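You operate a simulated robot arm through the tools that you are given. There is no shell and no other tool. Be economical: measure what you need, move in short steps, check, and stop when the job is done.

The job below is to be done with a simulated two-armed robot. You get a single attempt, and the scene is never put back.

## Task
Take the purple cup on the front corner of the work table and put it away on the shelf on the wooden crate. Put the steel block that says "eyelet" from the work table on the blue cover there and the steel block marked "crease" on the press table shelf. Take the brown tape roll on the top of the wide table and put it away on the black bench. Take the wide white roll and leave it on the small red book. Put one of the brass corners from the top of the wide table on top of the small grey box. Do these in any order. Set down upright: purple cup, wide white roll.

It is judged by the outcome, as a careful person would: the job done as asked, and still so three seconds after it is handed in. It fails if anything else is knocked over, pushed out of place, dropped, spilled or broken. Lids that push on must go on centred and level and be pressed home; caps that screw on are set level and turned clockwise until they are tight.

## Robot
Two 6-joint arms with two-finger grippers on one trunk, on a base that drives. Base frame: it is fixed to the floor where the robot stands at the start and does not move with it; the origin is under the middle of the robot, x ahead of it, y to its left, z up; the surface under the hand at the start is at about z = 900. Units: mm, degrees, N and s.
The left shoulder is at the start at [70, 148, 1276], the right one opposite. With the tool pointing down near the work surface each hand reaches from about 540 to 640 mm from the robot's upright axis, wherever it stands, measured 20 degrees to its own side. Places, roughly: black bench [3100, 3000, 800]; blue cover (20x15x1 cm) [700, -100, 900]; brass corner (4x4x2 cm) [-4000, 0, 800]; brown tape roll (7x7x4 cm) [-4200, 700, 800]; press table shelf [-1000, -400, 200]; purple cup (7x8x9 cm) [500, -100, 900]; shelf on the wooden crate (54x15 cm) [-2040, -980, 960]; small grey box (6x6x4 cm) [-4000, 800, 800]; small red book (13x9x2 cm) [-4100, -1100, 900]; steel block [500, 500, 1000]; wide white roll (8x8x12 cm) [-4200, -900, 900]. Payload 2.69 kg a hand.
The tool frame of a hand sits at the grasp point between the pads (the TCP): z along the fingers, y along the line on which they close. The tips reach 20 mm beyond it. The gripper opens to 100 mm. The gripper's body begins 63 mm behind the TCP.
Orientation is told as [roll, pitch, yaw] about the base's x, y, z axes, in that order, counted from this pose: with the fingers straight down and closing along the base's y, the tool's x points along the base's -x, its y along +y and its z along -z.

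## Interface
- The arms move only by the tool play_rows. It takes "left_moves", "right_moves" or both (then of equal length, played together; a hand with none holds still); each is a list of rows, each an object (a shift or turn left out is 0, a gripper value left out holds the last) with "offset": the shift along the base's x, y, z in mm, a list of three; "rotation": the turn, a rotation vector about the base's x, y, z in degrees, a list of three; "gripper": the opening, from 0 (shut) to 1 (fully open). In form: [{"offset": [x, y, z], "rotation": [ax, ay, az], "gripper": gripper}, ...]. A call has 1 to 20 rows; each row shifts and turns the commanded pose from where the row before left it. A row lasts 0.2 s, in which the tool goes at most 50 mm and 8.6 degrees; a call with a longer step from one row to the next is refused whole, and so is a gripper value outside its range. Where a pose cannot be reached the arm comes as near as it can. A force on the tool above 40 N (or 10 N above the force at the start of the call, whichever is more), or a blocked arm, ends the call early, and 0.2 s more pass. Each finger travels about 45 mm/s and halts on what it meets, pressing with about 32 N; the grip force reading is that of the motor and also rises with nothing between the fingers. The clock runs only during rows and for 0.2 s after the last one: add rows that do not move to give the fingers time. It gives the time, the measured TCP pose, the force on the tool (base axes), the opening and the grip force at its end, in the units of the frame above (readings bear some noise), with the torque about the TCP (base axes, N m) and any sound that the robot's microphone picked up.
- Cameras (640 x 400 px; columns grow to the right, rows downward): "scene" is now at [119.9, 24.4, 1501.6]; the picture's right is [0.39, -0.92, 0.00], its down [-0.64, -0.27, -0.72] and it looks along [0.67, 0.28, -0.69] (base axes); focal length 246 px, centre (320, 200). "left" rides on the left gripper at [70, 19, -99] in its tool frame; the picture's right is [-0.26, 0.97, 0.00], its down [-0.75, -0.20, -0.63] and it looks along [-0.61, -0.16, 0.78] (tool axes); focal length 230 px, centre (320, 200). "right" rides on the right gripper at [70, -19, -99] in its tool frame; the picture's right is [0.26, 0.97, 0.00], its down [-0.75, 0.20, -0.63] and it looks along [-0.61, 0.16, 0.78] (tool axes); focal length 230 px, centre (320, 200). There is no depth. A picture from a camera that has moved, and an enlarged one, comes with that camera's place and axes in the base frame and with its lens. The place of the scene camera against the robot may be out by one fixed shift of up to 18 mm in any direction.
- capture(camera): a new picture of that camera. It takes no simulated time.
- slide_trunk(by): slides the trunk up (or, below 0, down) by that many mm; the arms and the scene camera ride with it, the base frame stays. It gives what a move gives, with no picture.
- steer(legs): drives the robot by 1 to 6 legs, each [ahead, turn to the left] in mm and degrees, along the robot's own axes; the way and the turn of a leg run together, so that a leg with both is an arc; at most 1500 mm and 180 degrees a leg. The arms and the cameras ride along, it lands a little off, and it stops where it bumps. It gives what a move gives.
- pan_tilt(pan, tilt): turns the head with the scene camera to pan (to the left, within 86 degrees either way) and tilt (down, from -29 to 69), counted from straight ahead of the robot. It gives what a move gives.
- close_up(camera, box): a new picture of the part [left, top, right, bottom] of that camera's present view, enlarged. It takes no simulated time.
- hand_in(): hands the job in; it is judged then, once.

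Go step by step. Nothing tells you exact positions but the pictures and the camera data: compare them with the known pose of the tool, close in by small moves and look again before you grip or let go. The budget is 186 turns and 174 pictures, counting those below and the enlarged ones. Unless the task says otherwise, let go and move clear before handing in.

The tools are called after "Request:" by a JSON object that holds its "op" and its "data". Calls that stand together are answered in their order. play_rows: Moves the arms, as the interface text tells. Its arguments: {"type":"object","properties":{"left_moves":{"type":"array","items":{"type":"object","properties":{"offset":{"type":"array","items":{"type":"number"}},"rotation":{"type":"array","items":{"type":"number"}},"gripper":{"type":"number"}}}},"right_moves":{"type":"array","items":{"type":"object","properties":{"offset":{"type":"array","items":{"type":"number"}},"rotation":{"type":"array","items":{"type":"number"}},"gripper":{"type":"number"}}}}},"required":[]} The other tools are called the same way: slide_trunk (by) slides the trunk up or down; steer (legs) drives the base; pan_tilt (pan, tilt) turns the head that bears the scene camera; capture (camera) takes a picture; close_up (camera, box) takes an enlarged picture of a part of a camera's view; hand_in () hands the job in.

At the start:

```text
t: 0.0
left_tool_pos: [241.4, 293.1, 1155.7]
left_ee_rot: [0.0, 0.0, 0.0]
left_force: [0.1, 0.1, -0.1]
left_moment: [0.03, -0.01, 0.0]
left_width: 100.0
left_finger_force: 0.1
right_tool_pos: [506.0, 38.0, 1306.2]
right_ee_rot: [0.0, 0.0, 0.0]
right_force: [0.1, 0.6, -0.1]
right_moment: [0.0, 0.04, -0.01]
right_width: 100.0
right_finger_force: 0.0
trunk travel left (down, up): [-834.0, 106.0]
robot x, y, heading: [1.3, 0.0, 0.0]
head pan, tilt: [22.8, 43.8]
```

scene: 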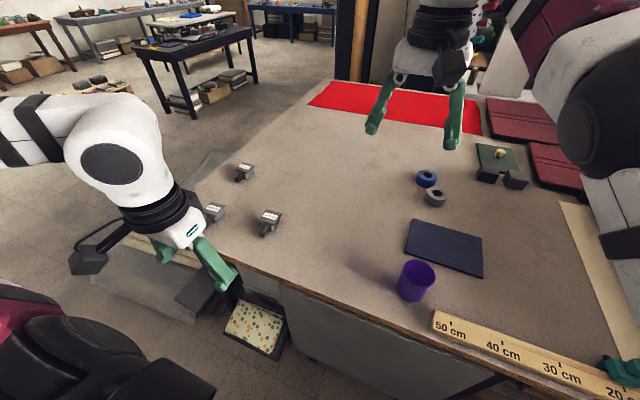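
right: 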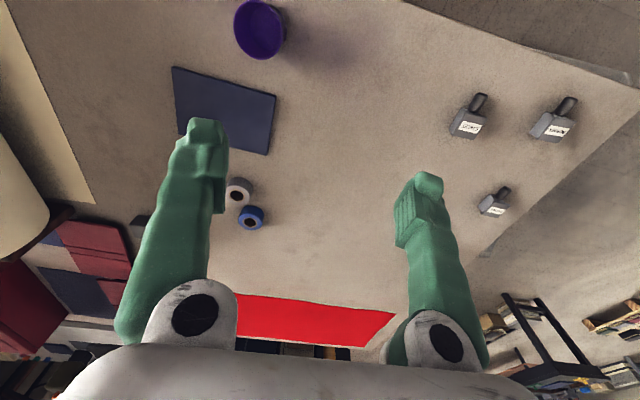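
left: 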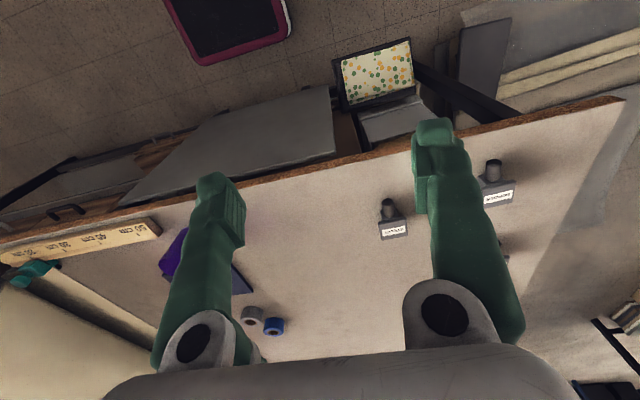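

I see the work table with the purple cup, the blue cover and three labelled steel blocks. First I read the labels.

Request:
{"op": "close_up", "data": {"camera": "right", "box": [420, 70, 620, 230]}}

Request:
{"op": "close_up", "data": {"camera": "scene", "box": [190, 150, 310, 250]}}

Request:
{"op": "close_up", "data": {"camera": "left", "box": [360, 140, 540, 260]}}

```text
2.50 times, centred on (520, 150) of right
camera zoom: at [435.4, 21.5, 1402.8], right [-0.26, 0.97, 0.0], down [0.75, 0.2, 0.63], along [0.61, 0.16, -0.78], focal length 575 px, centre (-180, 325)
```

zoom: 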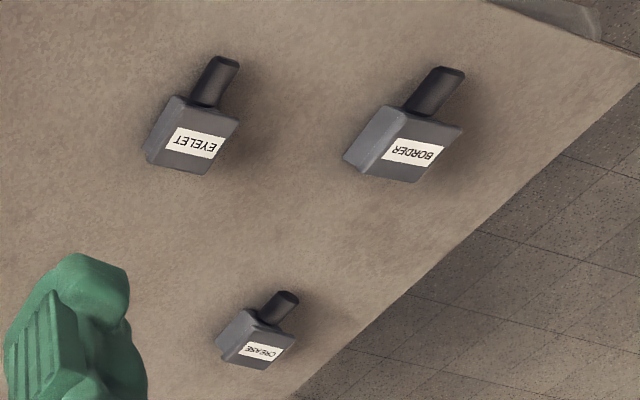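

```text
4.00 times, centred on (250, 200) of scene
camera zoom: at [119.9, 24.4, 1501.6], right [0.39, -0.92, 0.0], down [-0.64, -0.27, -0.72], along [0.67, 0.28, -0.69], focal length 986 px, centre (600, 200)
```

zoom: 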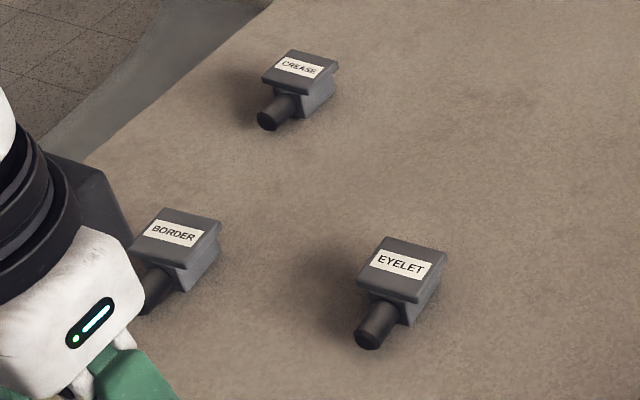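

```text
3.33 times, centred on (450, 200) of left
camera zoom: at [173.1, 312.2, 1255.4], right [0.26, 0.97, 0.0], down [0.75, -0.2, 0.63], along [0.61, -0.16, -0.78], focal length 767 px, centre (-113, 200)
```

zoom: 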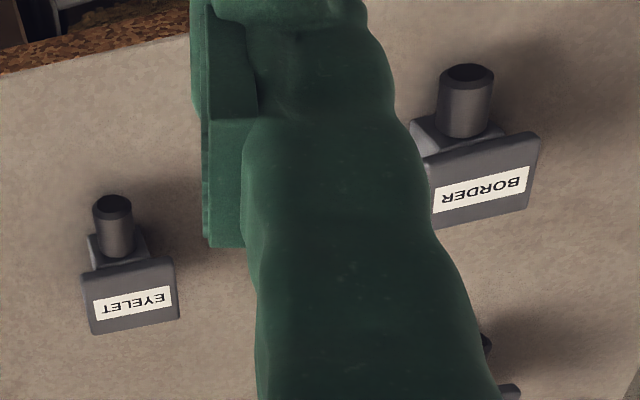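

The labels are clear: eyelet is near (527,363), crease is further out, and the cup is near (478,-62). I bring the left hand above eyelet.

Request:
{"op": "play_rows", "data": {"left_moves": [{"offset": [40, 10, 0]}, {"offset": [40, 10, 0]}, {"offset": [40, 10, 0]}, {"offset": [40, 10, -10]}, {"offset": [40, 10, -20]}, {"offset": [40, 10, -20]}, {"offset": [36, 10, -30]}, {"offset": [0, 0, -20]}]}}

Request:
{"op": "capture", "data": {"camera": "left"}}

Request:
{"op": "capture", "data": {"camera": "scene"}}

```text
t: 1.8
left_tool_pos: [338.5, 333.8, 1084.5]
left_ee_rot: [0.3, -0.2, 0.1]
left_force: [0.6, 0.2, 0.0]
left_moment: [0.03, 0.01, -0.01]
left_width: 100.0
left_finger_force: 0.0
left hand out of reach, approached as far as the arm can: row 3, 4, 5, 6, 7, 8
right_tool_pos: [506.0, 39.0, 1305.5]
right_ee_rot: [0.0, -0.1, 0.0]
right_force: [-0.4, -0.1, 0.1]
right_moment: [0.01, 0.01, 0.0]
right_width: 100.0
right_finger_force: 0.1
trunk travel left (down, up): [-834.0, 106.0]
robot x, y, heading: [1.1, 0.6, -0.2]
head pan, tilt: [22.8, 43.8]
```

```text
167 pictures are left
camera left: at [268.8, 351.8, 1184.3], right [0.26, 0.97, 0.0], down [0.75, -0.2, 0.63], along [0.61, -0.16, -0.78], focal length 230 px, centre (320, 200)
```

left: 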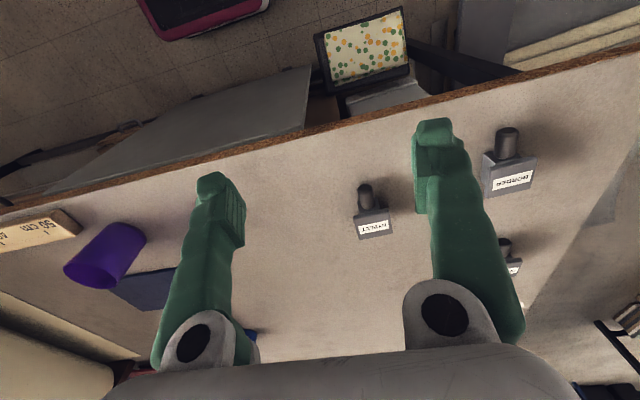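

```text
166 pictures are left
camera scene: at [120.2, 24.6, 1501.5], right [0.39, -0.92, 0.0], down [-0.64, -0.27, -0.72], along [0.67, 0.28, -0.69], focal length 246 px, centre (320, 200)
```

scene: 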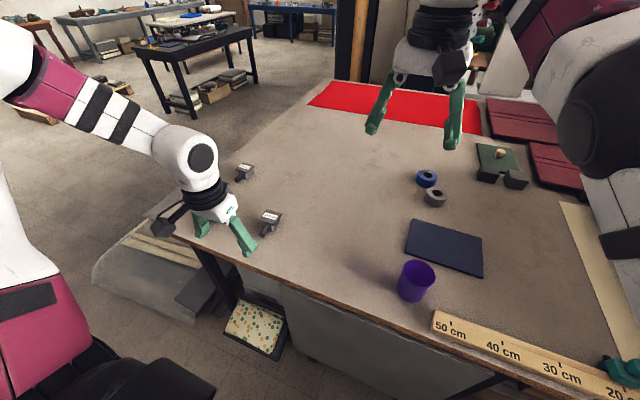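

The left hand stuck at x≈338, probably because it was too high for the wrist. I try lower and then forward.

Request:
{"op": "play_rows", "data": {"left_moves": [{"offset": [0, 0, -30]}, {"offset": [0, 0, -30]}, {"offset": [20, 0, -10]}, {"offset": [30, 0, 0]}, {"offset": [30, 0, 0]}, {"offset": [30, 0, 0]}]}}

```text
t: 3.2
left_tool_pos: [327.8, 342.9, 1055.6]
left_ee_rot: [0.1, -0.2, 0.1]
left_force: [-0.1, 0.4, 0.1]
left_moment: [0.01, 0.0, 0.0]
left_width: 99.9
left_finger_force: 0.1
left hand out of reach, approached as far as the arm can: row 1, 2, 3, 4, 5, 6
right_tool_pos: [506.5, 37.8, 1305.8]
right_ee_rot: [0.0, 0.0, 0.0]
right_force: [-0.6, 0.6, -0.2]
right_moment: [0.02, 0.0, 0.0]
right_width: 100.1
right_finger_force: 0.1
trunk travel left (down, up): [-834.0, 106.0]
robot x, y, heading: [0.7, 4.5, 0.3]
head pan, tilt: [22.8, 43.8]
```

The folded posture seems to block the way. I raise the hand like the right one first, then reach out.

Request:
{"op": "play_rows", "data": {"left_moves": [{"offset": [0, 0, 45]}, {"offset": [0, 0, 45]}, {"offset": [0, 0, 45]}, {"offset": [0, -10, 45]}, {"offset": [0, -20, 45]}, {"offset": [0, -20, 25]}, {"offset": [30, -20, 0]}, {"offset": [40, -20, 0]}, {"offset": [40, 0, 0]}, {"offset": [40, 0, 0]}, {"offset": [30, 0, 0]}]}}

```text
t: 5.6
left_tool_pos: [335.7, 304.0, 1262.8]
left_ee_rot: [0.0, -0.1, 0.3]
left_force: [1.0, -0.1, 0.2]
left_moment: [-0.02, -0.01, -0.05]
left_width: 99.9
left_finger_force: 0.1
left hand out of reach, approached as far as the arm can: row 6, 7, 8, 9, 10, 11
right_tool_pos: [506.3, 39.1, 1305.7]
right_ee_rot: [0.0, 0.1, 0.0]
right_force: [-0.1, -0.3, -0.5]
right_moment: [0.0, 0.03, 0.02]
right_width: 100.1
right_finger_force: 0.0
trunk travel left (down, up): [-834.0, 106.0]
robot x, y, heading: [-2.6, 2.4, -0.0]
head pan, tilt: [22.8, 43.8]
```

The hand is stuck again, so I look at the arm's posture.

Request:
{"op": "pan_tilt", "data": {"pan": 45, "tilt": 35}}

Request:
{"op": "capture", "data": {"camera": "scene"}}

Request:
{"op": "pan_tilt", "data": {"pan": -45, "tilt": 35}}

Request:
{"op": "capture", "data": {"camera": "scene"}}

```text
t: 6.5
left_tool_pos: [334.8, 303.0, 1262.8]
left_ee_rot: [0.0, -0.3, 0.1]
left_force: [-0.5, -0.3, -0.7]
left_moment: [-0.01, -0.03, 0.0]
left_width: 100.1
left_finger_force: 0.1
right_tool_pos: [505.5, 38.4, 1305.5]
right_ee_rot: [0.0, 0.0, -0.1]
right_force: [0.9, -0.3, 0.1]
right_moment: [0.06, 0.02, 0.0]
right_width: 100.0
right_finger_force: 0.0
trunk travel left (down, up): [-834.0, 106.0]
robot x, y, heading: [-0.1, -4.6, -0.2]
head pan, tilt: [45.0, 35.0]
```

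```text
165 pictures are left
camera scene: at [106.4, 54.6, 1514.6], right [0.71, -0.71, 0.0], down [-0.41, -0.41, -0.82], along [0.58, 0.58, -0.57], focal length 246 px, centre (320, 200)
```

scene: 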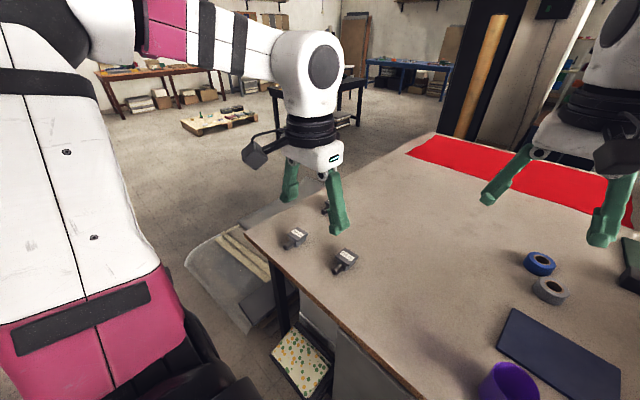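

```text
t: 8.1
left_tool_pos: [334.3, 302.8, 1263.8]
left_ee_rot: [0.0, -0.1, 0.1]
left_force: [0.3, 0.2, 0.4]
left_moment: [0.0, -0.03, 0.03]
left_width: 99.8
left_finger_force: 0.0
right_tool_pos: [505.7, 39.1, 1305.6]
right_ee_rot: [0.0, 0.1, 0.1]
right_force: [-0.1, 0.3, -0.3]
right_moment: [0.0, 0.02, 0.02]
right_width: 100.0
right_finger_force: 0.1
trunk travel left (down, up): [-834.0, 106.0]
robot x, y, heading: [1.4, 1.1, -0.1]
head pan, tilt: [-45.0, 35.0]
```

```text
164 pictures are left
camera scene: at [106.5, -69.7, 1514.6], right [-0.71, -0.71, 0.0], down [-0.41, 0.41, -0.82], along [0.58, -0.58, -0.57], focal length 246 px, centre (320, 200)
```

scene: 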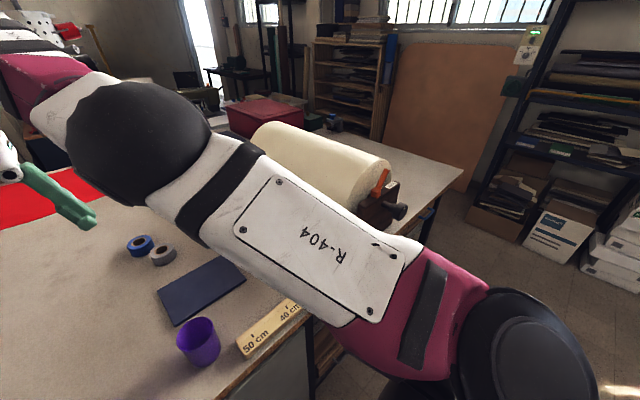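

The left arm's upper arm stands upright. I retreat a little, swing inward, then extend straight ahead of the shoulder.

Request:
{"op": "play_rows", "data": {"left_moves": [{"offset": [-40, -20, -40]}, {"offset": [0, -30, -40]}, {"offset": [0, -30, -40]}, {"offset": [0, -20, 0]}, {"offset": [30, 0, 0]}, {"offset": [30, 0, 0]}, {"offset": [30, 0, 0]}, {"offset": [30, 0, 0]}, {"offset": [30, 0, 0]}]}}

```text
refused: row 1 steps farther than a row can; nothing moved
```

Request:
{"op": "play_rows", "data": {"left_moves": [{"offset": [-40, -20, -20]}, {"offset": [0, -30, -35]}, {"offset": [0, -30, -35]}, {"offset": [0, -20, -20]}, {"offset": [30, 0, 0]}, {"offset": [30, 0, 0]}, {"offset": [30, 0, 0]}, {"offset": [30, 0, 0]}, {"offset": [30, 0, 0]}]}}

```text
t: 10.1
left_tool_pos: [348.9, 311.0, 1171.7]
left_ee_rot: [-0.1, 0.0, 0.0]
left_force: [-0.9, -0.8, 0.5]
left_moment: [-0.04, 0.01, -0.02]
left_width: 100.1
left_finger_force: 0.1
left hand out of reach, approached as far as the arm can: row 2, 3, 4, 5, 6, 7, 8, 9
right_tool_pos: [506.9, 38.2, 1306.5]
right_ee_rot: [0.0, 0.1, 0.0]
right_force: [0.8, -0.3, 0.1]
right_moment: [-0.01, -0.01, 0.02]
right_width: 100.2
right_finger_force: 0.0
trunk travel left (down, up): [-834.0, 106.0]
robot x, y, heading: [-2.0, 2.3, -0.3]
head pan, tilt: [-45.0, 35.0]
```

Hits look like a yaw limit of the wrist relative to the arm. I test turning the tool by -34° about z and extending.

Request:
{"op": "play_rows", "data": {"left_moves": [{"rotation": [0, 0, -8.5]}, {"rotation": [0, 0, -8.5]}, {"rotation": [0, 0, -8.5]}, {"rotation": [0, 0, -8.5]}, {"offset": [35, 5, 0]}, {"offset": [35, 5, 0]}, {"offset": [35, 5, 0]}, {"offset": [35, 5, 0]}]}}

```text
t: 11.9
left_tool_pos: [300.3, 326.0, 1157.4]
left_ee_rot: [0.0, 0.0, -33.9]
left_force: [0.3, 0.3, 0.2]
left_moment: [0.01, 0.02, -0.01]
left_width: 100.1
left_finger_force: 0.0
left hand out of reach, approached as far as the arm can: row 1, 2, 3, 5, 6, 7, 8
right_tool_pos: [507.5, 39.2, 1304.9]
right_ee_rot: [0.0, 0.0, 0.0]
right_force: [-0.4, -0.6, -0.1]
right_moment: [0.03, 0.03, -0.01]
right_width: 100.0
right_finger_force: 0.2
trunk travel left (down, up): [-834.0, 106.0]
robot x, y, heading: [1.2, 0.8, 0.2]
head pan, tilt: [-45.0, 35.0]
```

That made it worse, so I turn the other way.

Request:
{"op": "play_rows", "data": {"left_moves": [{"rotation": [0, 0, 8.5]}, {"rotation": [0, 0, 8.5]}, {"rotation": [0, 0, 8.5]}, {"rotation": [0, 0, 8.5]}, {"rotation": [0, 0, 8.5]}, {"rotation": [0, 0, 8.5]}, {"rotation": [0, 0, 8.5]}, {"rotation": [0, 0, 8.5]}, {"offset": [35, 5, 0]}, {"offset": [35, 5, 0]}, {"offset": [35, 5, 0]}, {"offset": [35, 5, 0]}]}}

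Request:
{"op": "pan_tilt", "data": {"pan": 45, "tilt": 35}}

Request:
{"op": "capture", "data": {"camera": "scene"}}

```text
t: 14.5
left_tool_pos: [365.8, 397.3, 1126.7]
left_ee_rot: [-0.3, -0.1, 33.8]
left_force: [0.8, 0.6, -0.8]
left_moment: [0.0, 0.03, -0.01]
left_width: 99.9
left_finger_force: 0.1
left hand out of reach, approached as far as the arm can: row 9, 10, 11, 12
right_tool_pos: [507.2, 39.1, 1304.6]
right_ee_rot: [0.0, 0.1, 0.0]
right_force: [-0.1, 1.1, 0.3]
right_moment: [-0.02, 0.0, -0.01]
right_width: 99.8
right_finger_force: 0.2
trunk travel left (down, up): [-834.0, 106.0]
robot x, y, heading: [1.9, 1.0, 0.1]
head pan, tilt: [-45.0, 35.0]
```

```text
t: 16.2
left_tool_pos: [364.1, 396.4, 1128.3]
left_ee_rot: [-0.3, -0.2, 34.0]
left_force: [0.2, 0.4, 0.2]
left_moment: [-0.03, 0.02, 0.0]
left_width: 99.9
left_finger_force: 0.1
right_tool_pos: [505.7, 38.9, 1305.3]
right_ee_rot: [0.0, 0.1, 0.0]
right_force: [-0.6, 0.8, 0.3]
right_moment: [0.02, -0.01, -0.03]
right_width: 100.1
right_finger_force: 0.1
trunk travel left (down, up): [-834.0, 106.0]
robot x, y, heading: [2.5, 2.1, 0.2]
head pan, tilt: [45.0, 35.0]
```

```text
163 pictures are left
camera scene: at [106.4, 54.7, 1514.6], right [0.71, -0.71, 0.0], down [-0.41, -0.41, -0.82], along [0.58, 0.58, -0.57], focal length 246 px, centre (320, 200)
```

scene: 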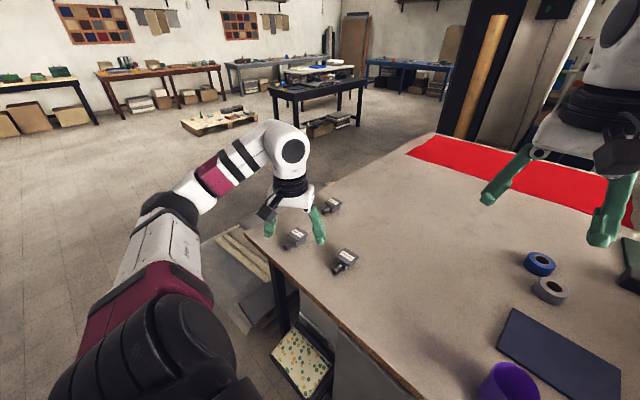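

The arm flipped into the lower-elbow posture, like the right one. I now turn back to yaw 0 while extending.

Request:
{"op": "play_rows", "data": {"left_moves": [{"offset": [0, -10, 20], "rotation": [0, 0, -6]}, {"offset": [10, -10, 20], "rotation": [0, 0, -6]}, {"offset": [20, -10, 20], "rotation": [0, 0, -6]}, {"offset": [20, -10, 20], "rotation": [0, 0, -6]}, {"offset": [20, 0, 0], "rotation": [0, 0, -6]}, {"offset": [20, 0, 0], "rotation": [0, 0, -4]}, {"offset": [30, 0, 0]}, {"offset": [30, 0, 0]}]}}

Request:
{"op": "capture", "data": {"camera": "scene"}}

```text
t: 18.0
left_tool_pos: [374.9, 426.1, 1138.1]
left_ee_rot: [-0.1, -0.3, -0.1]
left_force: [0.6, 0.7, 0.8]
left_moment: [-0.02, 0.06, 0.0]
left_width: 100.1
left_finger_force: 0.1
left hand out of reach, approached as far as the arm can: row 1, 2, 3, 4, 5, 6, 7, 8
right_tool_pos: [507.0, 38.9, 1306.6]
right_ee_rot: [0.0, 0.0, 0.0]
right_force: [0.2, -0.4, -0.8]
right_moment: [0.02, 0.03, -0.01]
right_width: 99.9
right_finger_force: 0.1
trunk travel left (down, up): [-834.0, 106.0]
robot x, y, heading: [-3.0, 1.8, 0.1]
head pan, tilt: [45.0, 35.0]
```

```text
162 pictures are left
camera scene: at [107.1, 55.4, 1514.6], right [0.71, -0.71, 0.0], down [-0.41, -0.41, -0.82], along [0.58, 0.58, -0.57], focal length 246 px, centre (320, 200)
```

scene: 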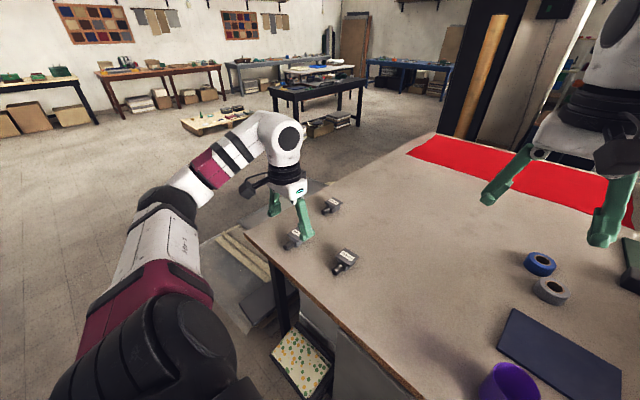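

Still held back. I test tipping the fingers forward while extending, to get through the wrist limit.

Request:
{"op": "play_rows", "data": {"left_moves": [{"offset": [0, 0, 10], "rotation": [0, -8, 0]}, {"offset": [0, 0, 10], "rotation": [0, -8, 0]}, {"offset": [10, 0, 10], "rotation": [0, -8, 0]}, {"offset": [20, 0, 10], "rotation": [0, -8, 0]}, {"offset": [20, 0, 10], "rotation": [0, -8, 0]}, {"offset": [30, 0, 0]}, {"offset": [30, -10, 0]}, {"offset": [30, -10, 0]}]}}

Request:
{"op": "capture", "data": {"camera": "scene"}}

```text
t: 19.8
left_tool_pos: [485.3, 361.6, 1184.5]
left_ee_rot: [0.2, -40.1, -0.1]
left_force: [0.4, -0.1, -0.3]
left_moment: [0.01, -0.01, 0.0]
left_width: 100.3
left_finger_force: 0.1
left hand out of reach, approached as far as the arm can: row 2, 3, 6, 7, 8
right_tool_pos: [504.2, 37.8, 1306.1]
right_ee_rot: [-0.1, 0.0, 0.0]
right_force: [1.1, -0.4, 0.2]
right_moment: [0.0, 0.01, 0.0]
right_width: 99.9
right_finger_force: 0.0
trunk travel left (down, up): [-834.0, 106.0]
robot x, y, heading: [3.4, 1.5, 0.1]
head pan, tilt: [45.0, 35.0]
```

```text
161 pictures are left
camera scene: at [105.6, 53.8, 1514.7], right [0.71, -0.71, 0.0], down [-0.41, -0.41, -0.82], along [0.58, 0.58, -0.57], focal length 246 px, centre (320, 200)
```

scene: 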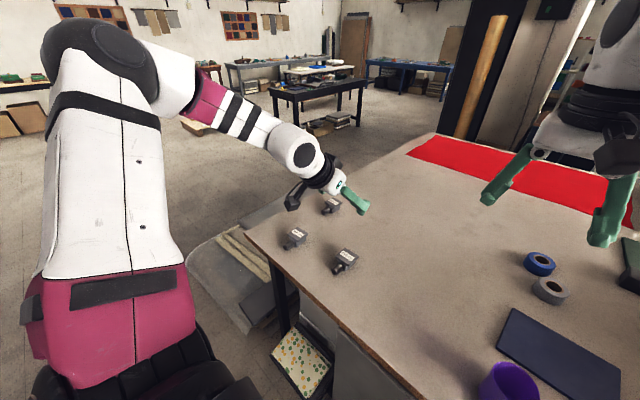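

Tilting frees the reach. I go forward and down with the tilt, then straighten over the block.

Request:
{"op": "play_rows", "data": {"left_moves": [{"offset": [10, 0, -30]}, {"offset": [10, 0, -30]}, {"offset": [10, 0, -30]}, {"offset": [5, 0, -30]}, {"offset": [5, 0, -20]}, {"offset": [0, 0, -10], "rotation": [0, 8, 0]}, {"offset": [0, 0, 0], "rotation": [0, 8, 0]}, {"offset": [0, 0, 0], "rotation": [0, 8, 0]}, {"offset": [0, 0, 0], "rotation": [0, 8, 0]}, {"offset": [0, 0, 0], "rotation": [0, 8, 0]}]}}

Request:
{"op": "capture", "data": {"camera": "scene"}}

Request:
{"op": "capture", "data": {"camera": "left"}}

```text
t: 22.0
left_tool_pos: [337.2, 340.2, 1090.7]
left_ee_rot: [0.2, 0.0, 0.0]
left_force: [-0.2, 0.5, 1.0]
left_moment: [0.0, 0.01, -0.02]
left_width: 100.0
left_finger_force: 0.1
left hand out of reach, approached as far as the arm can: row 1, 2, 3, 4, 5, 6, 7, 8, 9, 10
right_tool_pos: [505.0, 38.3, 1306.1]
right_ee_rot: [0.1, 0.1, 0.0]
right_force: [-0.6, -0.1, -1.5]
right_moment: [0.0, -0.01, 0.02]
right_width: 100.2
right_finger_force: 0.0
trunk travel left (down, up): [-834.0, 106.0]
robot x, y, heading: [1.6, 0.0, 0.1]
head pan, tilt: [45.0, 35.0]
```

```text
160 pictures are left
camera scene: at [105.7, 54.6, 1514.7], right [0.71, -0.71, 0.0], down [-0.41, -0.41, -0.82], along [0.58, 0.58, -0.57], focal length 246 px, centre (320, 200)
```

scene: 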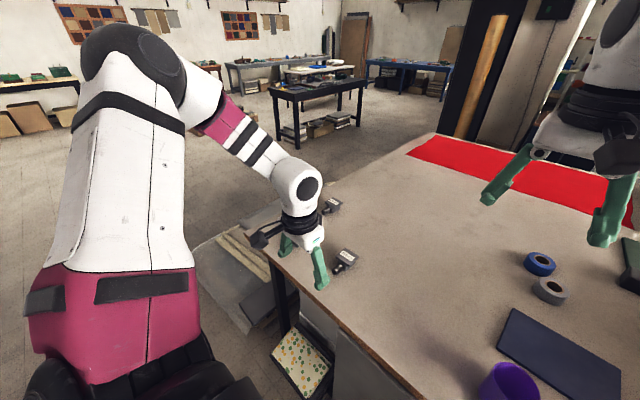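

```text
159 pictures are left
camera left: at [267.4, 358.0, 1188.2], right [0.26, 0.97, 0.0], down [0.75, -0.2, 0.63], along [0.61, -0.16, -0.78], focal length 230 px, centre (320, 200)
```

left: 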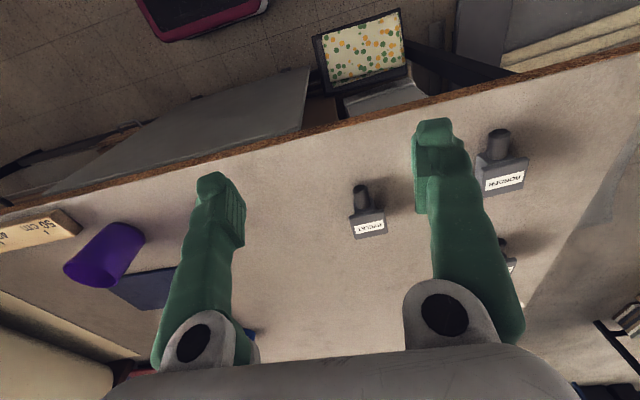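

The left upper arm seems limited from leaning forward. I learn from the right arm, moving it outward and down over the table.

Request:
{"op": "play_rows", "data": {"right_moves": [{"offset": [10, -45, 0]}, {"offset": [10, -45, 0]}, {"offset": [10, -45, 0]}, {"offset": [10, -45, 0]}, {"offset": [0, 0, -40]}, {"offset": [0, 0, -40]}, {"offset": [0, 0, -40]}, {"offset": [0, 0, -40]}, {"offset": [0, 0, -40]}, {"offset": [0, 0, -40]}]}}

Request:
{"op": "pan_tilt", "data": {"pan": -45, "tilt": 35}}

Request:
{"op": "capture", "data": {"camera": "scene"}}

```text
t: 24.2
left_tool_pos: [337.1, 339.8, 1089.0]
left_ee_rot: [0.2, -0.1, 0.1]
left_force: [0.1, 1.1, 0.3]
left_moment: [-0.03, 0.01, -0.02]
left_width: 100.1
left_finger_force: 0.0
right_tool_pos: [601.9, -83.8, 1075.6]
right_ee_rot: [0.0, 0.2, -0.1]
right_force: [-0.4, -0.3, -0.3]
right_moment: [-0.02, 0.04, -0.01]
right_width: 100.2
right_finger_force: 0.1
right hand out of reach, approached as far as the arm can: row 1, 2, 3, 4, 5, 6, 7, 8
trunk travel left (down, up): [-834.0, 106.0]
robot x, y, heading: [-2.8, 1.8, 0.3]
head pan, tilt: [45.0, 35.0]
```

```text
t: 25.8
left_tool_pos: [338.4, 340.0, 1087.7]
left_ee_rot: [0.2, -0.2, 0.2]
left_force: [1.0, -0.2, 0.0]
left_moment: [0.0, 0.01, -0.03]
left_width: 100.0
left_finger_force: 0.2
right_tool_pos: [600.5, -84.2, 1075.7]
right_ee_rot: [0.0, 0.1, 0.0]
right_force: [-0.1, 0.2, -0.4]
right_moment: [-0.01, 0.0, 0.02]
right_width: 99.8
right_finger_force: 0.0
trunk travel left (down, up): [-834.0, 106.0]
robot x, y, heading: [0.9, 1.2, -0.1]
head pan, tilt: [-45.0, 35.0]
```

```text
158 pictures are left
camera scene: at [106.5, -69.7, 1514.6], right [-0.71, -0.71, 0.0], down [-0.41, 0.41, -0.82], along [0.58, -0.58, -0.57], focal length 246 px, centre (320, 200)
```

scene: 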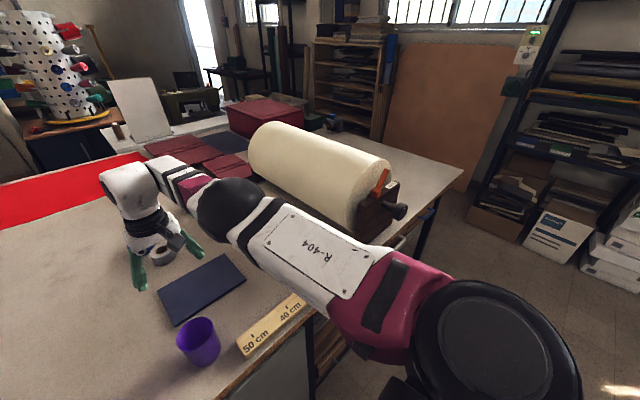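

The right arm works with elbow out to the side at low height. I try to get the left into the mirrored posture by turning +34°, then tipping forward and extending.

Request:
{"op": "play_rows", "data": {"left_moves": [{"offset": [0, 15, 10], "rotation": [0, 0, 8.5]}, {"offset": [0, 15, 10], "rotation": [0, 0, 8.5]}, {"offset": [0, 15, 10], "rotation": [0, 0, 8.5]}, {"offset": [0, 15, 10], "rotation": [0, 0, 8.5]}, {"offset": [20, 0, 0]}, {"offset": [20, 0, 0]}, {"offset": [20, 0, 0]}]}}

Request:
{"op": "pan_tilt", "data": {"pan": 35, "tilt": 45}}

Request:
{"op": "capture", "data": {"camera": "scene"}}

```text
t: 27.4
left_tool_pos: [398.8, 400.0, 1128.1]
left_ee_rot: [0.0, -0.1, 33.9]
left_force: [0.1, -0.4, 0.1]
left_moment: [-0.01, 0.01, 0.0]
left_width: 99.9
left_finger_force: 0.0
right_tool_pos: [602.1, -84.3, 1074.9]
right_ee_rot: [0.0, 0.2, 0.0]
right_force: [0.3, -0.4, 0.0]
right_moment: [-0.01, -0.04, 0.01]
right_width: 99.8
right_finger_force: 0.0
trunk travel left (down, up): [-834.0, 106.0]
robot x, y, heading: [2.1, -0.6, 0.2]
head pan, tilt: [-45.0, 35.0]
```

```text
t: 28.9
left_tool_pos: [398.8, 400.1, 1129.1]
left_ee_rot: [0.0, 0.1, 34.1]
left_force: [0.7, 0.6, 0.0]
left_moment: [0.01, 0.04, 0.03]
left_width: 100.1
left_finger_force: 0.1
right_tool_pos: [601.4, -84.5, 1077.2]
right_ee_rot: [0.0, 0.1, 0.0]
right_force: [-0.3, -0.4, 0.1]
right_moment: [-0.02, 0.03, 0.01]
right_width: 100.0
right_finger_force: 0.1
trunk travel left (down, up): [-834.0, 106.0]
robot x, y, heading: [-3.9, 0.0, -0.1]
head pan, tilt: [35.0, 45.0]
```

```text
157 pictures are left
camera scene: at [110.8, 39.1, 1499.8], right [0.57, -0.82, 0.0], down [-0.58, -0.41, -0.71], along [0.58, 0.41, -0.71], focal length 246 px, centre (320, 200)
```

scene: 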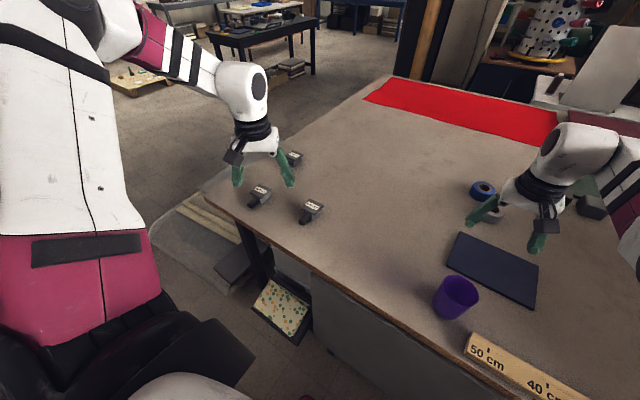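

All rows were reached this time with the outward turn. I keep extending and lowering at this yaw.

Request:
{"op": "play_rows", "data": {"left_moves": [{"offset": [20, 0, -10], "rotation": [0, 0, 5]}, {"offset": [20, 0, -10], "rotation": [0, 0, 5]}, {"offset": [20, 0, -10], "rotation": [0, 0, 5]}, {"offset": [20, 0, -10], "rotation": [0, 0, 5]}, {"offset": [20, 0, -10], "rotation": [0, 0, 0]}, {"offset": [20, 0, -10]}]}}

Request:
{"op": "capture", "data": {"camera": "scene"}}

```text
t: 30.3
left_tool_pos: [414.0, 438.8, 1093.7]
left_ee_rot: [-0.1, 0.0, 54.0]
left_force: [-0.7, 0.2, 1.6]
left_moment: [-0.01, 0.0, 0.04]
left_width: 100.0
left_finger_force: 0.0
left hand out of reach, approached as far as the arm can: row 1, 2, 3, 4, 5, 6
right_tool_pos: [601.0, -85.7, 1077.2]
right_ee_rot: [-0.1, 0.0, 0.0]
right_force: [0.3, 0.0, 0.3]
right_moment: [0.0, 0.0, -0.04]
right_width: 100.0
right_finger_force: 0.1
trunk travel left (down, up): [-834.0, 106.0]
robot x, y, heading: [-1.4, -1.0, -0.2]
head pan, tilt: [35.0, 45.0]
```

```text
156 pictures are left
camera scene: at [110.7, 39.3, 1499.8], right [0.57, -0.82, 0.0], down [-0.58, -0.41, -0.71], along [0.58, 0.41, -0.71], focal length 246 px, centre (320, 200)
```

scene: 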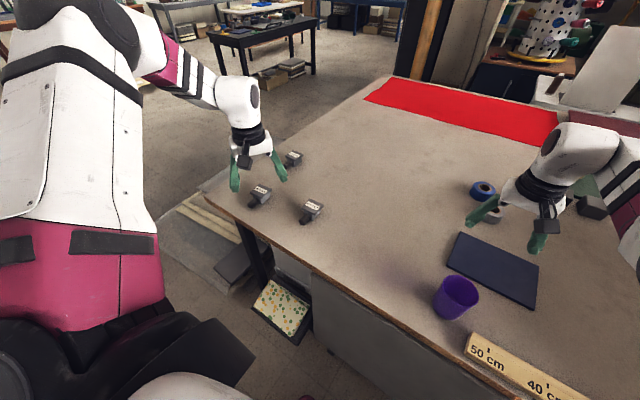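

Outward motion is easier, so I extend towards the left side and then try to swing back around to the front at full reach.

Request:
{"op": "play_rows", "data": {"left_moves": [{"offset": [-10, 30, 0], "rotation": [0, 0, 4]}, {"offset": [-10, 30, 0], "rotation": [0, 0, 4]}, {"offset": [-10, 30, 0], "rotation": [0, 0, 4]}, {"offset": [-10, 30, 0], "rotation": [0, 0, 4]}, {"offset": [-10, 30, 0], "rotation": [0, 0, 0]}, {"offset": [-10, 30, 0]}]}}

Request:
{"op": "pan_tilt", "data": {"pan": 55, "tilt": 40}}

Request:
{"op": "capture", "data": {"camera": "scene"}}

```text
t: 31.7
left_tool_pos: [341.1, 606.3, 1104.3]
left_ee_rot: [-0.1, -0.1, 70.0]
left_force: [-0.2, 0.1, -0.2]
left_moment: [-0.02, -0.05, 0.02]
left_width: 99.8
left_finger_force: 0.1
left hand out of reach, approached as far as the arm can: row 5, 6
right_tool_pos: [600.9, -83.8, 1077.1]
right_ee_rot: [-0.1, 0.1, -0.1]
right_force: [0.9, 0.0, -0.2]
right_moment: [0.02, 0.01, -0.01]
right_width: 99.9
right_finger_force: 0.0
trunk travel left (down, up): [-834.0, 106.0]
robot x, y, heading: [-0.7, -1.3, -0.0]
head pan, tilt: [35.0, 45.0]
```

```text
t: 32.6
left_tool_pos: [342.9, 606.0, 1104.5]
left_ee_rot: [0.0, -0.1, 70.0]
left_force: [-0.3, 0.1, 0.4]
left_moment: [-0.01, -0.01, -0.01]
left_width: 100.0
left_finger_force: 0.0
right_tool_pos: [600.8, -83.6, 1074.8]
right_ee_rot: [-0.1, 0.1, -0.1]
right_force: [0.4, -0.7, 0.7]
right_moment: [0.02, 0.01, 0.02]
right_width: 99.8
right_finger_force: 0.0
trunk travel left (down, up): [-834.0, 106.0]
robot x, y, heading: [0.2, -1.1, -0.1]
head pan, tilt: [55.0, 40.0]
```

```text
155 pictures are left
camera scene: at [93.0, 62.1, 1507.0], right [0.82, -0.57, 0.0], down [-0.37, -0.53, -0.77], along [0.44, 0.63, -0.64], focal length 246 px, centre (320, 200)
```

scene: 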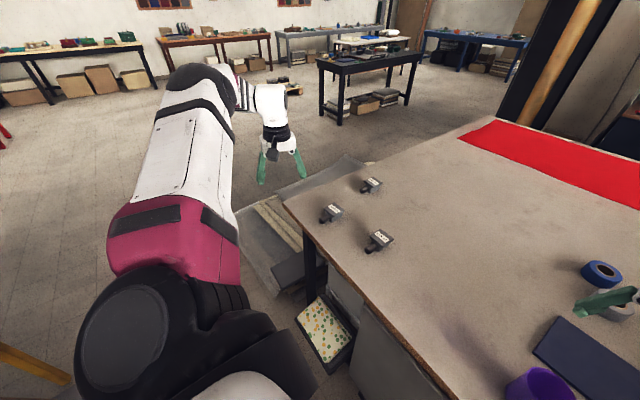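

The arm is now extended at full reach. I swing it round to the front at this radius, turning the yaw back along.

Request:
{"op": "play_rows", "data": {"left_moves": [{"offset": [24, -16, 0], "rotation": [0, 0, -4]}, {"offset": [24, -17, 0], "rotation": [0, 0, -4]}, {"offset": [23, -18, 0], "rotation": [0, 0, -4]}, {"offset": [22, -22, 0], "rotation": [0, 0, -4]}, {"offset": [22, -22, 0], "rotation": [0, 0, -4]}, {"offset": [20, -24, 0], "rotation": [0, 0, -4]}, {"offset": [18, -26, 0], "rotation": [0, 0, -4]}, {"offset": [18, -26, 0], "rotation": [0, 0, -4]}, {"offset": [16, -26, 0], "rotation": [0, 0, -4]}, {"offset": [12, -26, 0], "rotation": [0, 0, -4]}]}}

Request:
{"op": "capture", "data": {"camera": "scene"}}

```text
t: 34.8
left_tool_pos: [410.6, 418.8, 1116.3]
left_ee_rot: [0.1, -0.1, 29.9]
left_force: [-0.8, 0.6, -0.6]
left_moment: [0.01, 0.0, -0.02]
left_width: 100.0
left_finger_force: 0.1
left hand out of reach, approached as far as the arm can: row 1, 2, 3, 4, 5, 6, 7, 8, 9, 10
right_tool_pos: [600.8, -84.7, 1077.5]
right_ee_rot: [0.1, 0.1, 0.0]
right_force: [0.3, -0.2, 0.3]
right_moment: [0.01, 0.03, 0.0]
right_width: 99.9
right_finger_force: 0.1
trunk travel left (down, up): [-834.0, 106.0]
robot x, y, heading: [-0.3, 3.8, 0.1]
head pan, tilt: [55.0, 40.0]
```

```text
154 pictures are left
camera scene: at [92.5, 61.2, 1507.1], right [0.82, -0.57, 0.0], down [-0.37, -0.53, -0.77], along [0.44, 0.63, -0.64], focal length 246 px, centre (320, 200)
```

scene: 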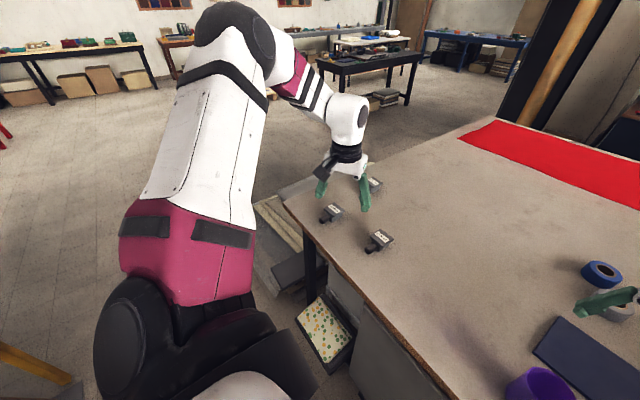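

The left arm's posture stays limited, so I use the right arm for handling and stow the left one near its starting pose.

Request:
{"op": "play_rows", "data": {"left_moves": [{"offset": [-20, -10, 5], "rotation": [0, 0, -5]}, {"offset": [-20, -15, 5], "rotation": [0, 0, -5]}, {"offset": [-20, -15, 5], "rotation": [0, 0, -5]}, {"offset": [-20, -15, 5], "rotation": [0, 0, -5]}, {"offset": [-20, -15, 5], "rotation": [0, 0, -5]}, {"offset": [-20, -15, 5], "rotation": [0, 0, -5]}, {"offset": [-20, -15, 5]}, {"offset": [-20, -15, 5]}, {"offset": [-10, -10, 0]}], "right_moves": [{"offset": [0, 0, -10]}, {"offset": [-10, -10, 0]}, {"offset": [-10, -10, 0]}, {"offset": [-10, -10, 0]}, {"offset": [-10, -10, 0]}, {"offset": [-5, -20, 0]}, {"offset": [-5, -20, 0]}, {"offset": [0, -20, 0]}, {"offset": [0, -20, 0]}]}}

Request:
{"op": "pan_tilt", "data": {"pan": 0, "tilt": 55}}

Request:
{"op": "capture", "data": {"camera": "scene"}}

```text
t: 36.8
left_tool_pos: [244.4, 292.0, 1154.1]
left_ee_rot: [0.0, 0.0, -0.2]
left_force: [0.4, -0.5, 0.3]
left_moment: [0.01, 0.03, 0.02]
left_width: 100.0
left_finger_force: 0.1
right_tool_pos: [568.0, -184.9, 1050.1]
right_ee_rot: [0.3, -0.3, -0.8]
right_force: [0.2, 0.2, 0.5]
right_moment: [-0.01, 0.03, 0.03]
right_width: 100.1
right_finger_force: 0.0
right hand out of reach, approached as far as the arm can: row 5, 6, 7, 8, 9
trunk travel left (down, up): [-834.0, 106.0]
robot x, y, heading: [-2.3, 3.5, -0.1]
head pan, tilt: [55.0, 40.0]
```

```text
t: 38.0
left_tool_pos: [244.9, 293.4, 1153.3]
left_ee_rot: [0.0, -0.1, -0.1]
left_force: [0.3, -0.4, 0.0]
left_moment: [-0.01, -0.03, 0.0]
left_width: 100.0
left_finger_force: 0.0
right_tool_pos: [569.8, -182.7, 1051.9]
right_ee_rot: [0.3, -0.3, -0.8]
right_force: [0.1, -0.9, 0.5]
right_moment: [0.05, 0.0, 0.01]
right_width: 100.0
right_finger_force: 0.1
trunk travel left (down, up): [-834.0, 106.0]
robot x, y, heading: [-1.5, -0.3, 0.0]
head pan, tilt: [0.0, 55.0]
```

```text
153 pictures are left
camera scene: at [116.2, -7.6, 1486.4], right [0.0, -1.0, 0.0], down [-0.82, 0.0, -0.57], along [0.57, 0.0, -0.82], focal length 246 px, centre (320, 200)
```

scene: 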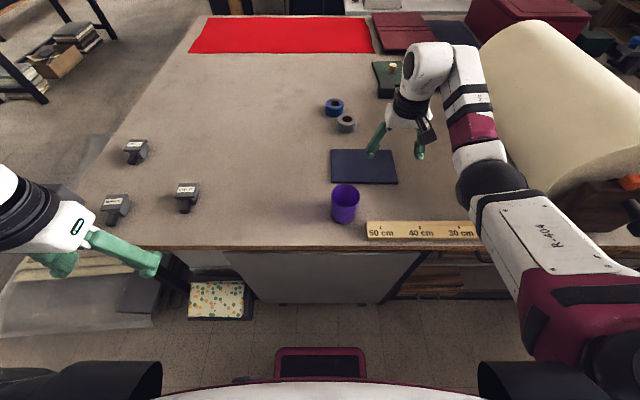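

I now turn the base so eyelet lies 20° to the right side of the robot at ~590 mm.

Request:
{"op": "steer", "data": {"legs": [[0, 53], [50, 0]]}}

Request:
{"op": "pan_tilt", "data": {"pan": -15, "tilt": 55}}

Request:
{"op": "capture", "data": {"camera": "scene"}}

Request:
{"op": "capture", "data": {"camera": "right"}}

```text
t: 41.3
left_tool_pos: [-47.8, 408.5, 1153.7]
left_ee_rot: [0.0, -0.5, 51.5]
left_force: [0.1, 0.0, -0.4]
left_moment: [-0.03, -0.03, 0.01]
left_width: 100.0
left_finger_force: 0.0
right_tool_pos: [524.4, 367.4, 1054.7]
right_ee_rot: [0.2, -0.8, 51.1]
right_force: [0.8, 1.4, -1.8]
right_moment: [-0.06, 0.1, -0.01]
right_width: 100.0
right_finger_force: 0.0
trunk travel left (down, up): [-834.0, 106.0]
robot x, y, heading: [29.4, 39.4, 51.8]
head pan, tilt: [0.0, 55.0]
```

```text
t: 42.0
left_tool_pos: [-49.9, 406.2, 1156.0]
left_ee_rot: [0.0, -0.6, 51.6]
left_force: [-0.9, -1.1, -0.7]
left_moment: [0.06, -0.02, -0.02]
left_width: 99.8
left_finger_force: 0.0
right_tool_pos: [522.9, 366.0, 1055.6]
right_ee_rot: [0.3, -0.8, 51.0]
right_force: [-0.9, -0.2, -0.3]
right_moment: [0.04, -0.02, -0.02]
right_width: 100.0
right_finger_force: 0.2
trunk travel left (down, up): [-834.0, 106.0]
robot x, y, heading: [33.2, 42.5, 52.0]
head pan, tilt: [-15.0, 55.0]
```

```text
152 pictures are left
camera scene: at [111.0, 110.8, 1486.9], right [0.6, -0.8, 0.0], down [-0.65, -0.49, -0.58], along [0.46, 0.35, -0.82], focal length 246 px, centre (320, 200)
```

scene: 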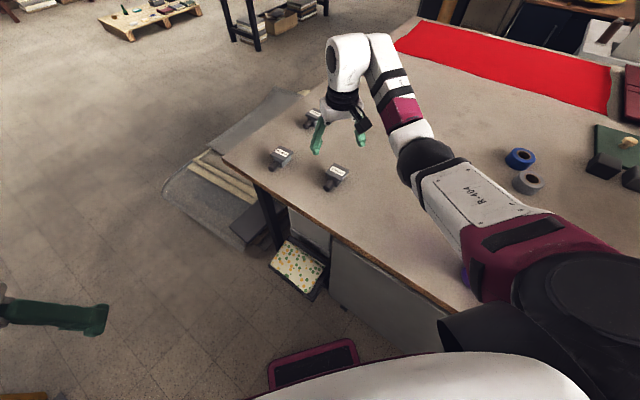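

```text
151 pictures are left
camera right: at [491.7, 300.3, 1152.5], right [-0.91, 0.41, 0.0], down [0.31, 0.7, 0.64], along [0.26, 0.59, -0.77], focal length 230 px, centre (320, 200)
```

right: 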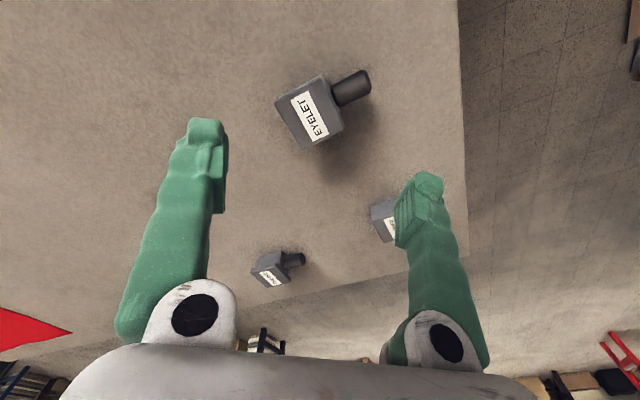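

Eyelet's plate is ~47 mm square centred near (529,363), top z≈945, with the handle towards -x. I turn the gripper to close along base y and lower slightly.

Request:
{"op": "play_rows", "data": {"right_moves": [{"offset": [1, -1, -10], "rotation": [0, 0, -8.5]}, {"offset": [1, -1, -10], "rotation": [0, 0, -8.5]}, {"offset": [1, -1, -10], "rotation": [0, 0, -8.5]}, {"offset": [1, 0, -10], "rotation": [0, 0, -8.5]}, {"offset": [1, 0, -10], "rotation": [0, 0, -8.5]}, {"offset": [1, 0, 0], "rotation": [0, 0, -8.5]}]}}

Request:
{"op": "capture", "data": {"camera": "right"}}

```text
t: 43.4
left_tool_pos: [-47.4, 409.5, 1153.4]
left_ee_rot: [0.0, -0.4, 51.6]
left_force: [-0.3, 0.2, -0.9]
left_moment: [-0.01, -0.01, 0.01]
left_width: 100.0
left_finger_force: 0.1
right_tool_pos: [530.4, 365.6, 1004.9]
right_ee_rot: [0.2, -0.6, -0.1]
right_force: [0.8, -0.3, -0.7]
right_moment: [0.03, 0.01, 0.0]
right_width: 99.9
right_finger_force: 0.1
trunk travel left (down, up): [-834.0, 106.0]
robot x, y, heading: [30.5, 41.2, 51.9]
head pan, tilt: [-15.0, 55.0]
```

```text
150 pictures are left
camera right: at [459.0, 349.4, 1101.6], right [-0.25, 0.97, 0.0], down [0.74, 0.2, 0.64], along [0.62, 0.16, -0.77], focal length 230 px, centre (320, 200)
```

right: 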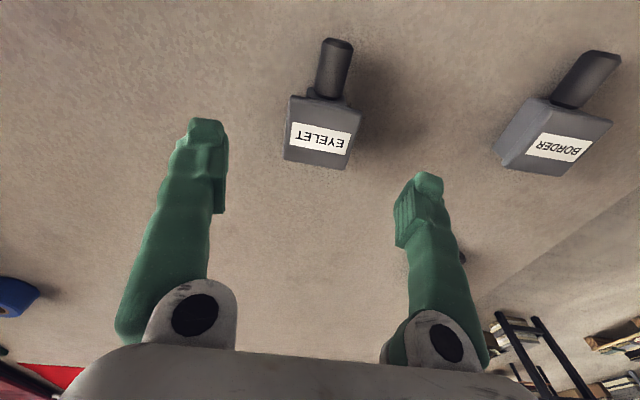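

The turn is reachable. Plate centre is ≈(527,366) with yaw ≈+5.5°; I align and descend to z≈933.

Request:
{"op": "play_rows", "data": {"right_moves": [{"offset": [-3, 0, -15], "rotation": [0, 0, 5.5]}, {"offset": [0, 0, -20]}, {"offset": [0, 0, -20]}, {"offset": [0, 0, -17]}]}}

Request:
{"op": "capture", "data": {"camera": "right"}}

```text
t: 44.4
left_tool_pos: [-47.1, 409.8, 1153.5]
left_ee_rot: [0.0, -0.4, 51.5]
left_force: [-0.3, -0.5, 1.0]
left_moment: [0.0, -0.02, -0.02]
left_width: 99.9
left_finger_force: 0.0
right_tool_pos: [528.8, 366.0, 934.8]
right_ee_rot: [0.2, -0.7, 5.5]
right_force: [-0.7, 0.1, 0.1]
right_moment: [0.0, 0.02, 0.01]
right_width: 99.9
right_finger_force: 0.1
trunk travel left (down, up): [-834.0, 106.0]
robot x, y, heading: [29.1, 40.7, 52.0]
head pan, tilt: [-15.0, 55.0]
```

```text
149 pictures are left
camera right: at [460.3, 343.1, 1030.3], right [-0.35, 0.94, 0.0], down [0.72, 0.27, 0.64], along [0.6, 0.22, -0.77], focal length 230 px, centre (320, 200)
```

right: 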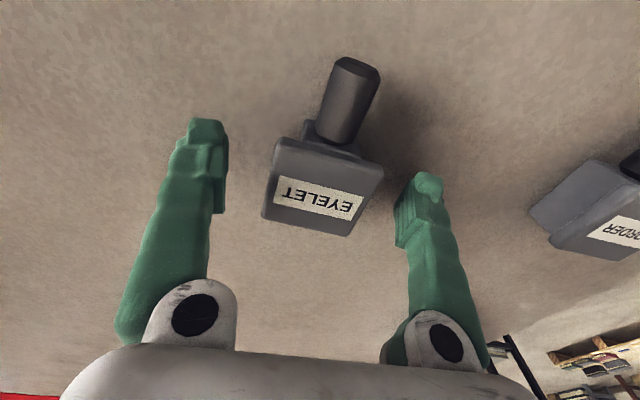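

The plate is aligned and centred between the fingers. I close and lift a little.

Request:
{"op": "play_rows", "data": {"right_moves": [{"gripper": 0}, {"gripper": 0}, {"gripper": 0}, {"gripper": 0}, {"gripper": 0}, {"gripper": 0}, {"offset": [0, 0, 30]}, {"offset": [0, 0, 40]}, {"offset": [0, 0, 40]}]}}

Request:
{"op": "capture", "data": {"camera": "right"}}

```text
t: 46.4
left_tool_pos: [-47.2, 409.5, 1154.4]
left_ee_rot: [-0.1, -0.4, 51.7]
left_force: [-0.6, 0.3, -0.1]
left_moment: [0.03, 0.0, 0.0]
left_width: 100.1
left_finger_force: 0.0
right_tool_pos: [528.7, 368.4, 1041.0]
right_ee_rot: [0.1, -0.6, 5.3]
right_force: [-0.3, -0.2, -3.7]
right_moment: [-0.01, 0.04, 0.03]
right_width: 50.3
right_finger_force: 32.4
trunk travel left (down, up): [-834.0, 106.0]
robot x, y, heading: [28.6, 41.1, 51.6]
head pan, tilt: [-15.0, 55.0]
```

```text
148 pictures are left
camera right: at [459.7, 344.0, 1137.2], right [-0.35, 0.94, 0.0], down [0.72, 0.27, 0.64], along [0.6, 0.22, -0.77], focal length 230 px, centre (320, 200)
```

right: 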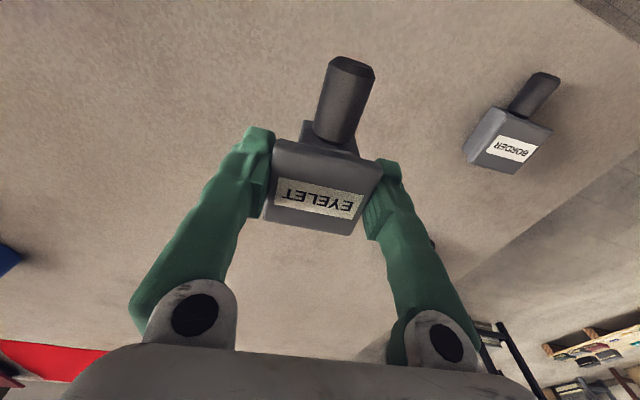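

Eyelet is held (bottom 35 mm below TCP). Cover centre is ≈(640,-143) after correcting the scene camera's shift; I turn the base back towards it.

Request:
{"op": "steer", "data": {"legs": [[0, -48], [48, 0]]}}

Request:
{"op": "play_rows", "data": {"right_moves": [{"rotation": [0, 0, 8]}, {"rotation": [0, 0, 8]}, {"rotation": [0, 0, 8]}, {"rotation": [0, 0, 8]}, {"rotation": [0, 0, 8]}]}}

Request:
{"op": "pan_tilt", "data": {"pan": -15, "tilt": 55}}

Request:
{"op": "capture", "data": {"camera": "scene"}}

Request:
{"op": "capture", "data": {"camera": "right"}}

```text
t: 49.5
left_tool_pos: [299.3, 346.4, 1152.4]
left_ee_rot: [-0.1, -0.7, 3.6]
left_force: [-0.3, 0.2, -1.0]
left_moment: [-0.01, -0.01, 0.0]
left_width: 100.0
left_finger_force: 0.1
right_tool_pos: [653.0, -105.5, 1042.3]
right_ee_rot: [0.2, -0.6, -42.3]
right_force: [1.3, 0.5, -5.9]
right_moment: [-0.01, 0.06, 0.04]
right_width: 50.4
right_finger_force: 32.6
trunk travel left (down, up): [-834.0, 106.0]
robot x, y, heading: [79.5, 42.3, 4.3]
head pan, tilt: [-15.0, 55.0]
```

```text
t: 50.7
left_tool_pos: [298.1, 344.5, 1154.2]
left_ee_rot: [0.0, -0.7, 3.6]
left_force: [0.6, 0.7, 0.5]
left_moment: [0.02, 0.0, -0.01]
left_width: 100.0
left_finger_force: 0.1
right_tool_pos: [659.6, -104.8, 1038.7]
right_ee_rot: [0.5, -0.7, -2.2]
right_force: [0.3, 0.8, -4.7]
right_moment: [0.01, 0.02, 0.0]
right_width: 50.3
right_finger_force: 32.1
right hand out of reach, approached as far as the arm can: row 1
trunk travel left (down, up): [-834.0, 106.0]
robot x, y, heading: [79.8, 42.6, 4.1]
head pan, tilt: [-15.0, 55.0]
```

```text
t: 51.3
left_tool_pos: [297.6, 345.7, 1154.7]
left_ee_rot: [0.1, -0.8, 3.5]
left_force: [-0.8, -0.4, -0.5]
left_moment: [-0.01, 0.02, -0.06]
left_width: 100.0
left_finger_force: 0.1
right_tool_pos: [658.0, -104.3, 1040.3]
right_ee_rot: [0.4, -0.7, -2.3]
right_force: [-0.2, -0.1, -3.9]
right_moment: [0.0, -0.01, 0.0]
right_width: 50.5
right_finger_force: 32.4
trunk travel left (down, up): [-834.0, 106.0]
robot x, y, heading: [81.2, 45.2, 4.1]
head pan, tilt: [-15.0, 55.0]
```

```text
147 pictures are left
camera scene: at [197.7, 25.8, 1486.2], right [-0.19, -0.98, 0.0], down [-0.81, 0.16, -0.57], along [0.56, -0.11, -0.82], focal length 246 px, centre (320, 200)
```

scene: 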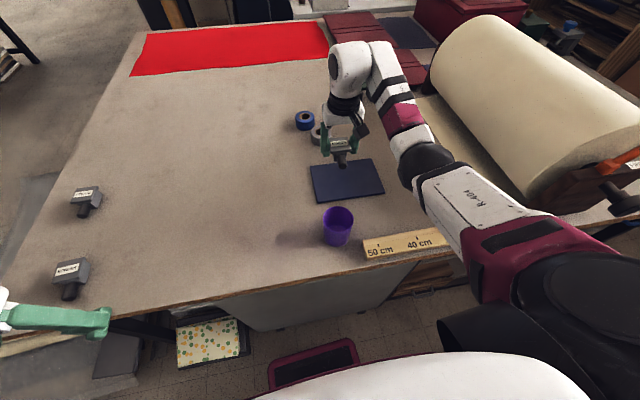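

```text
146 pictures are left
camera right: at [585.2, -119.6, 1136.2], right [-0.22, 0.98, 0.0], down [0.75, 0.17, 0.64], along [0.62, 0.14, -0.77], focal length 230 px, centre (320, 200)
```

right: 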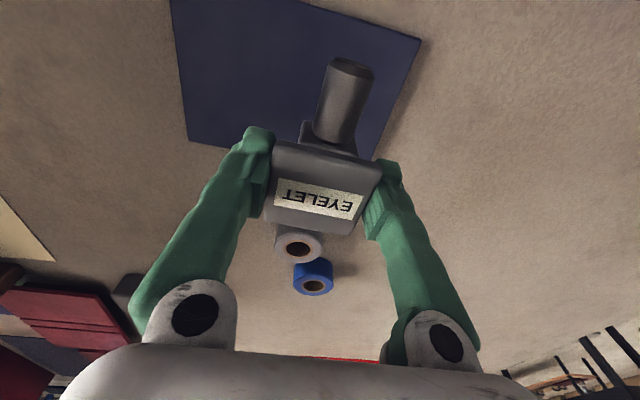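

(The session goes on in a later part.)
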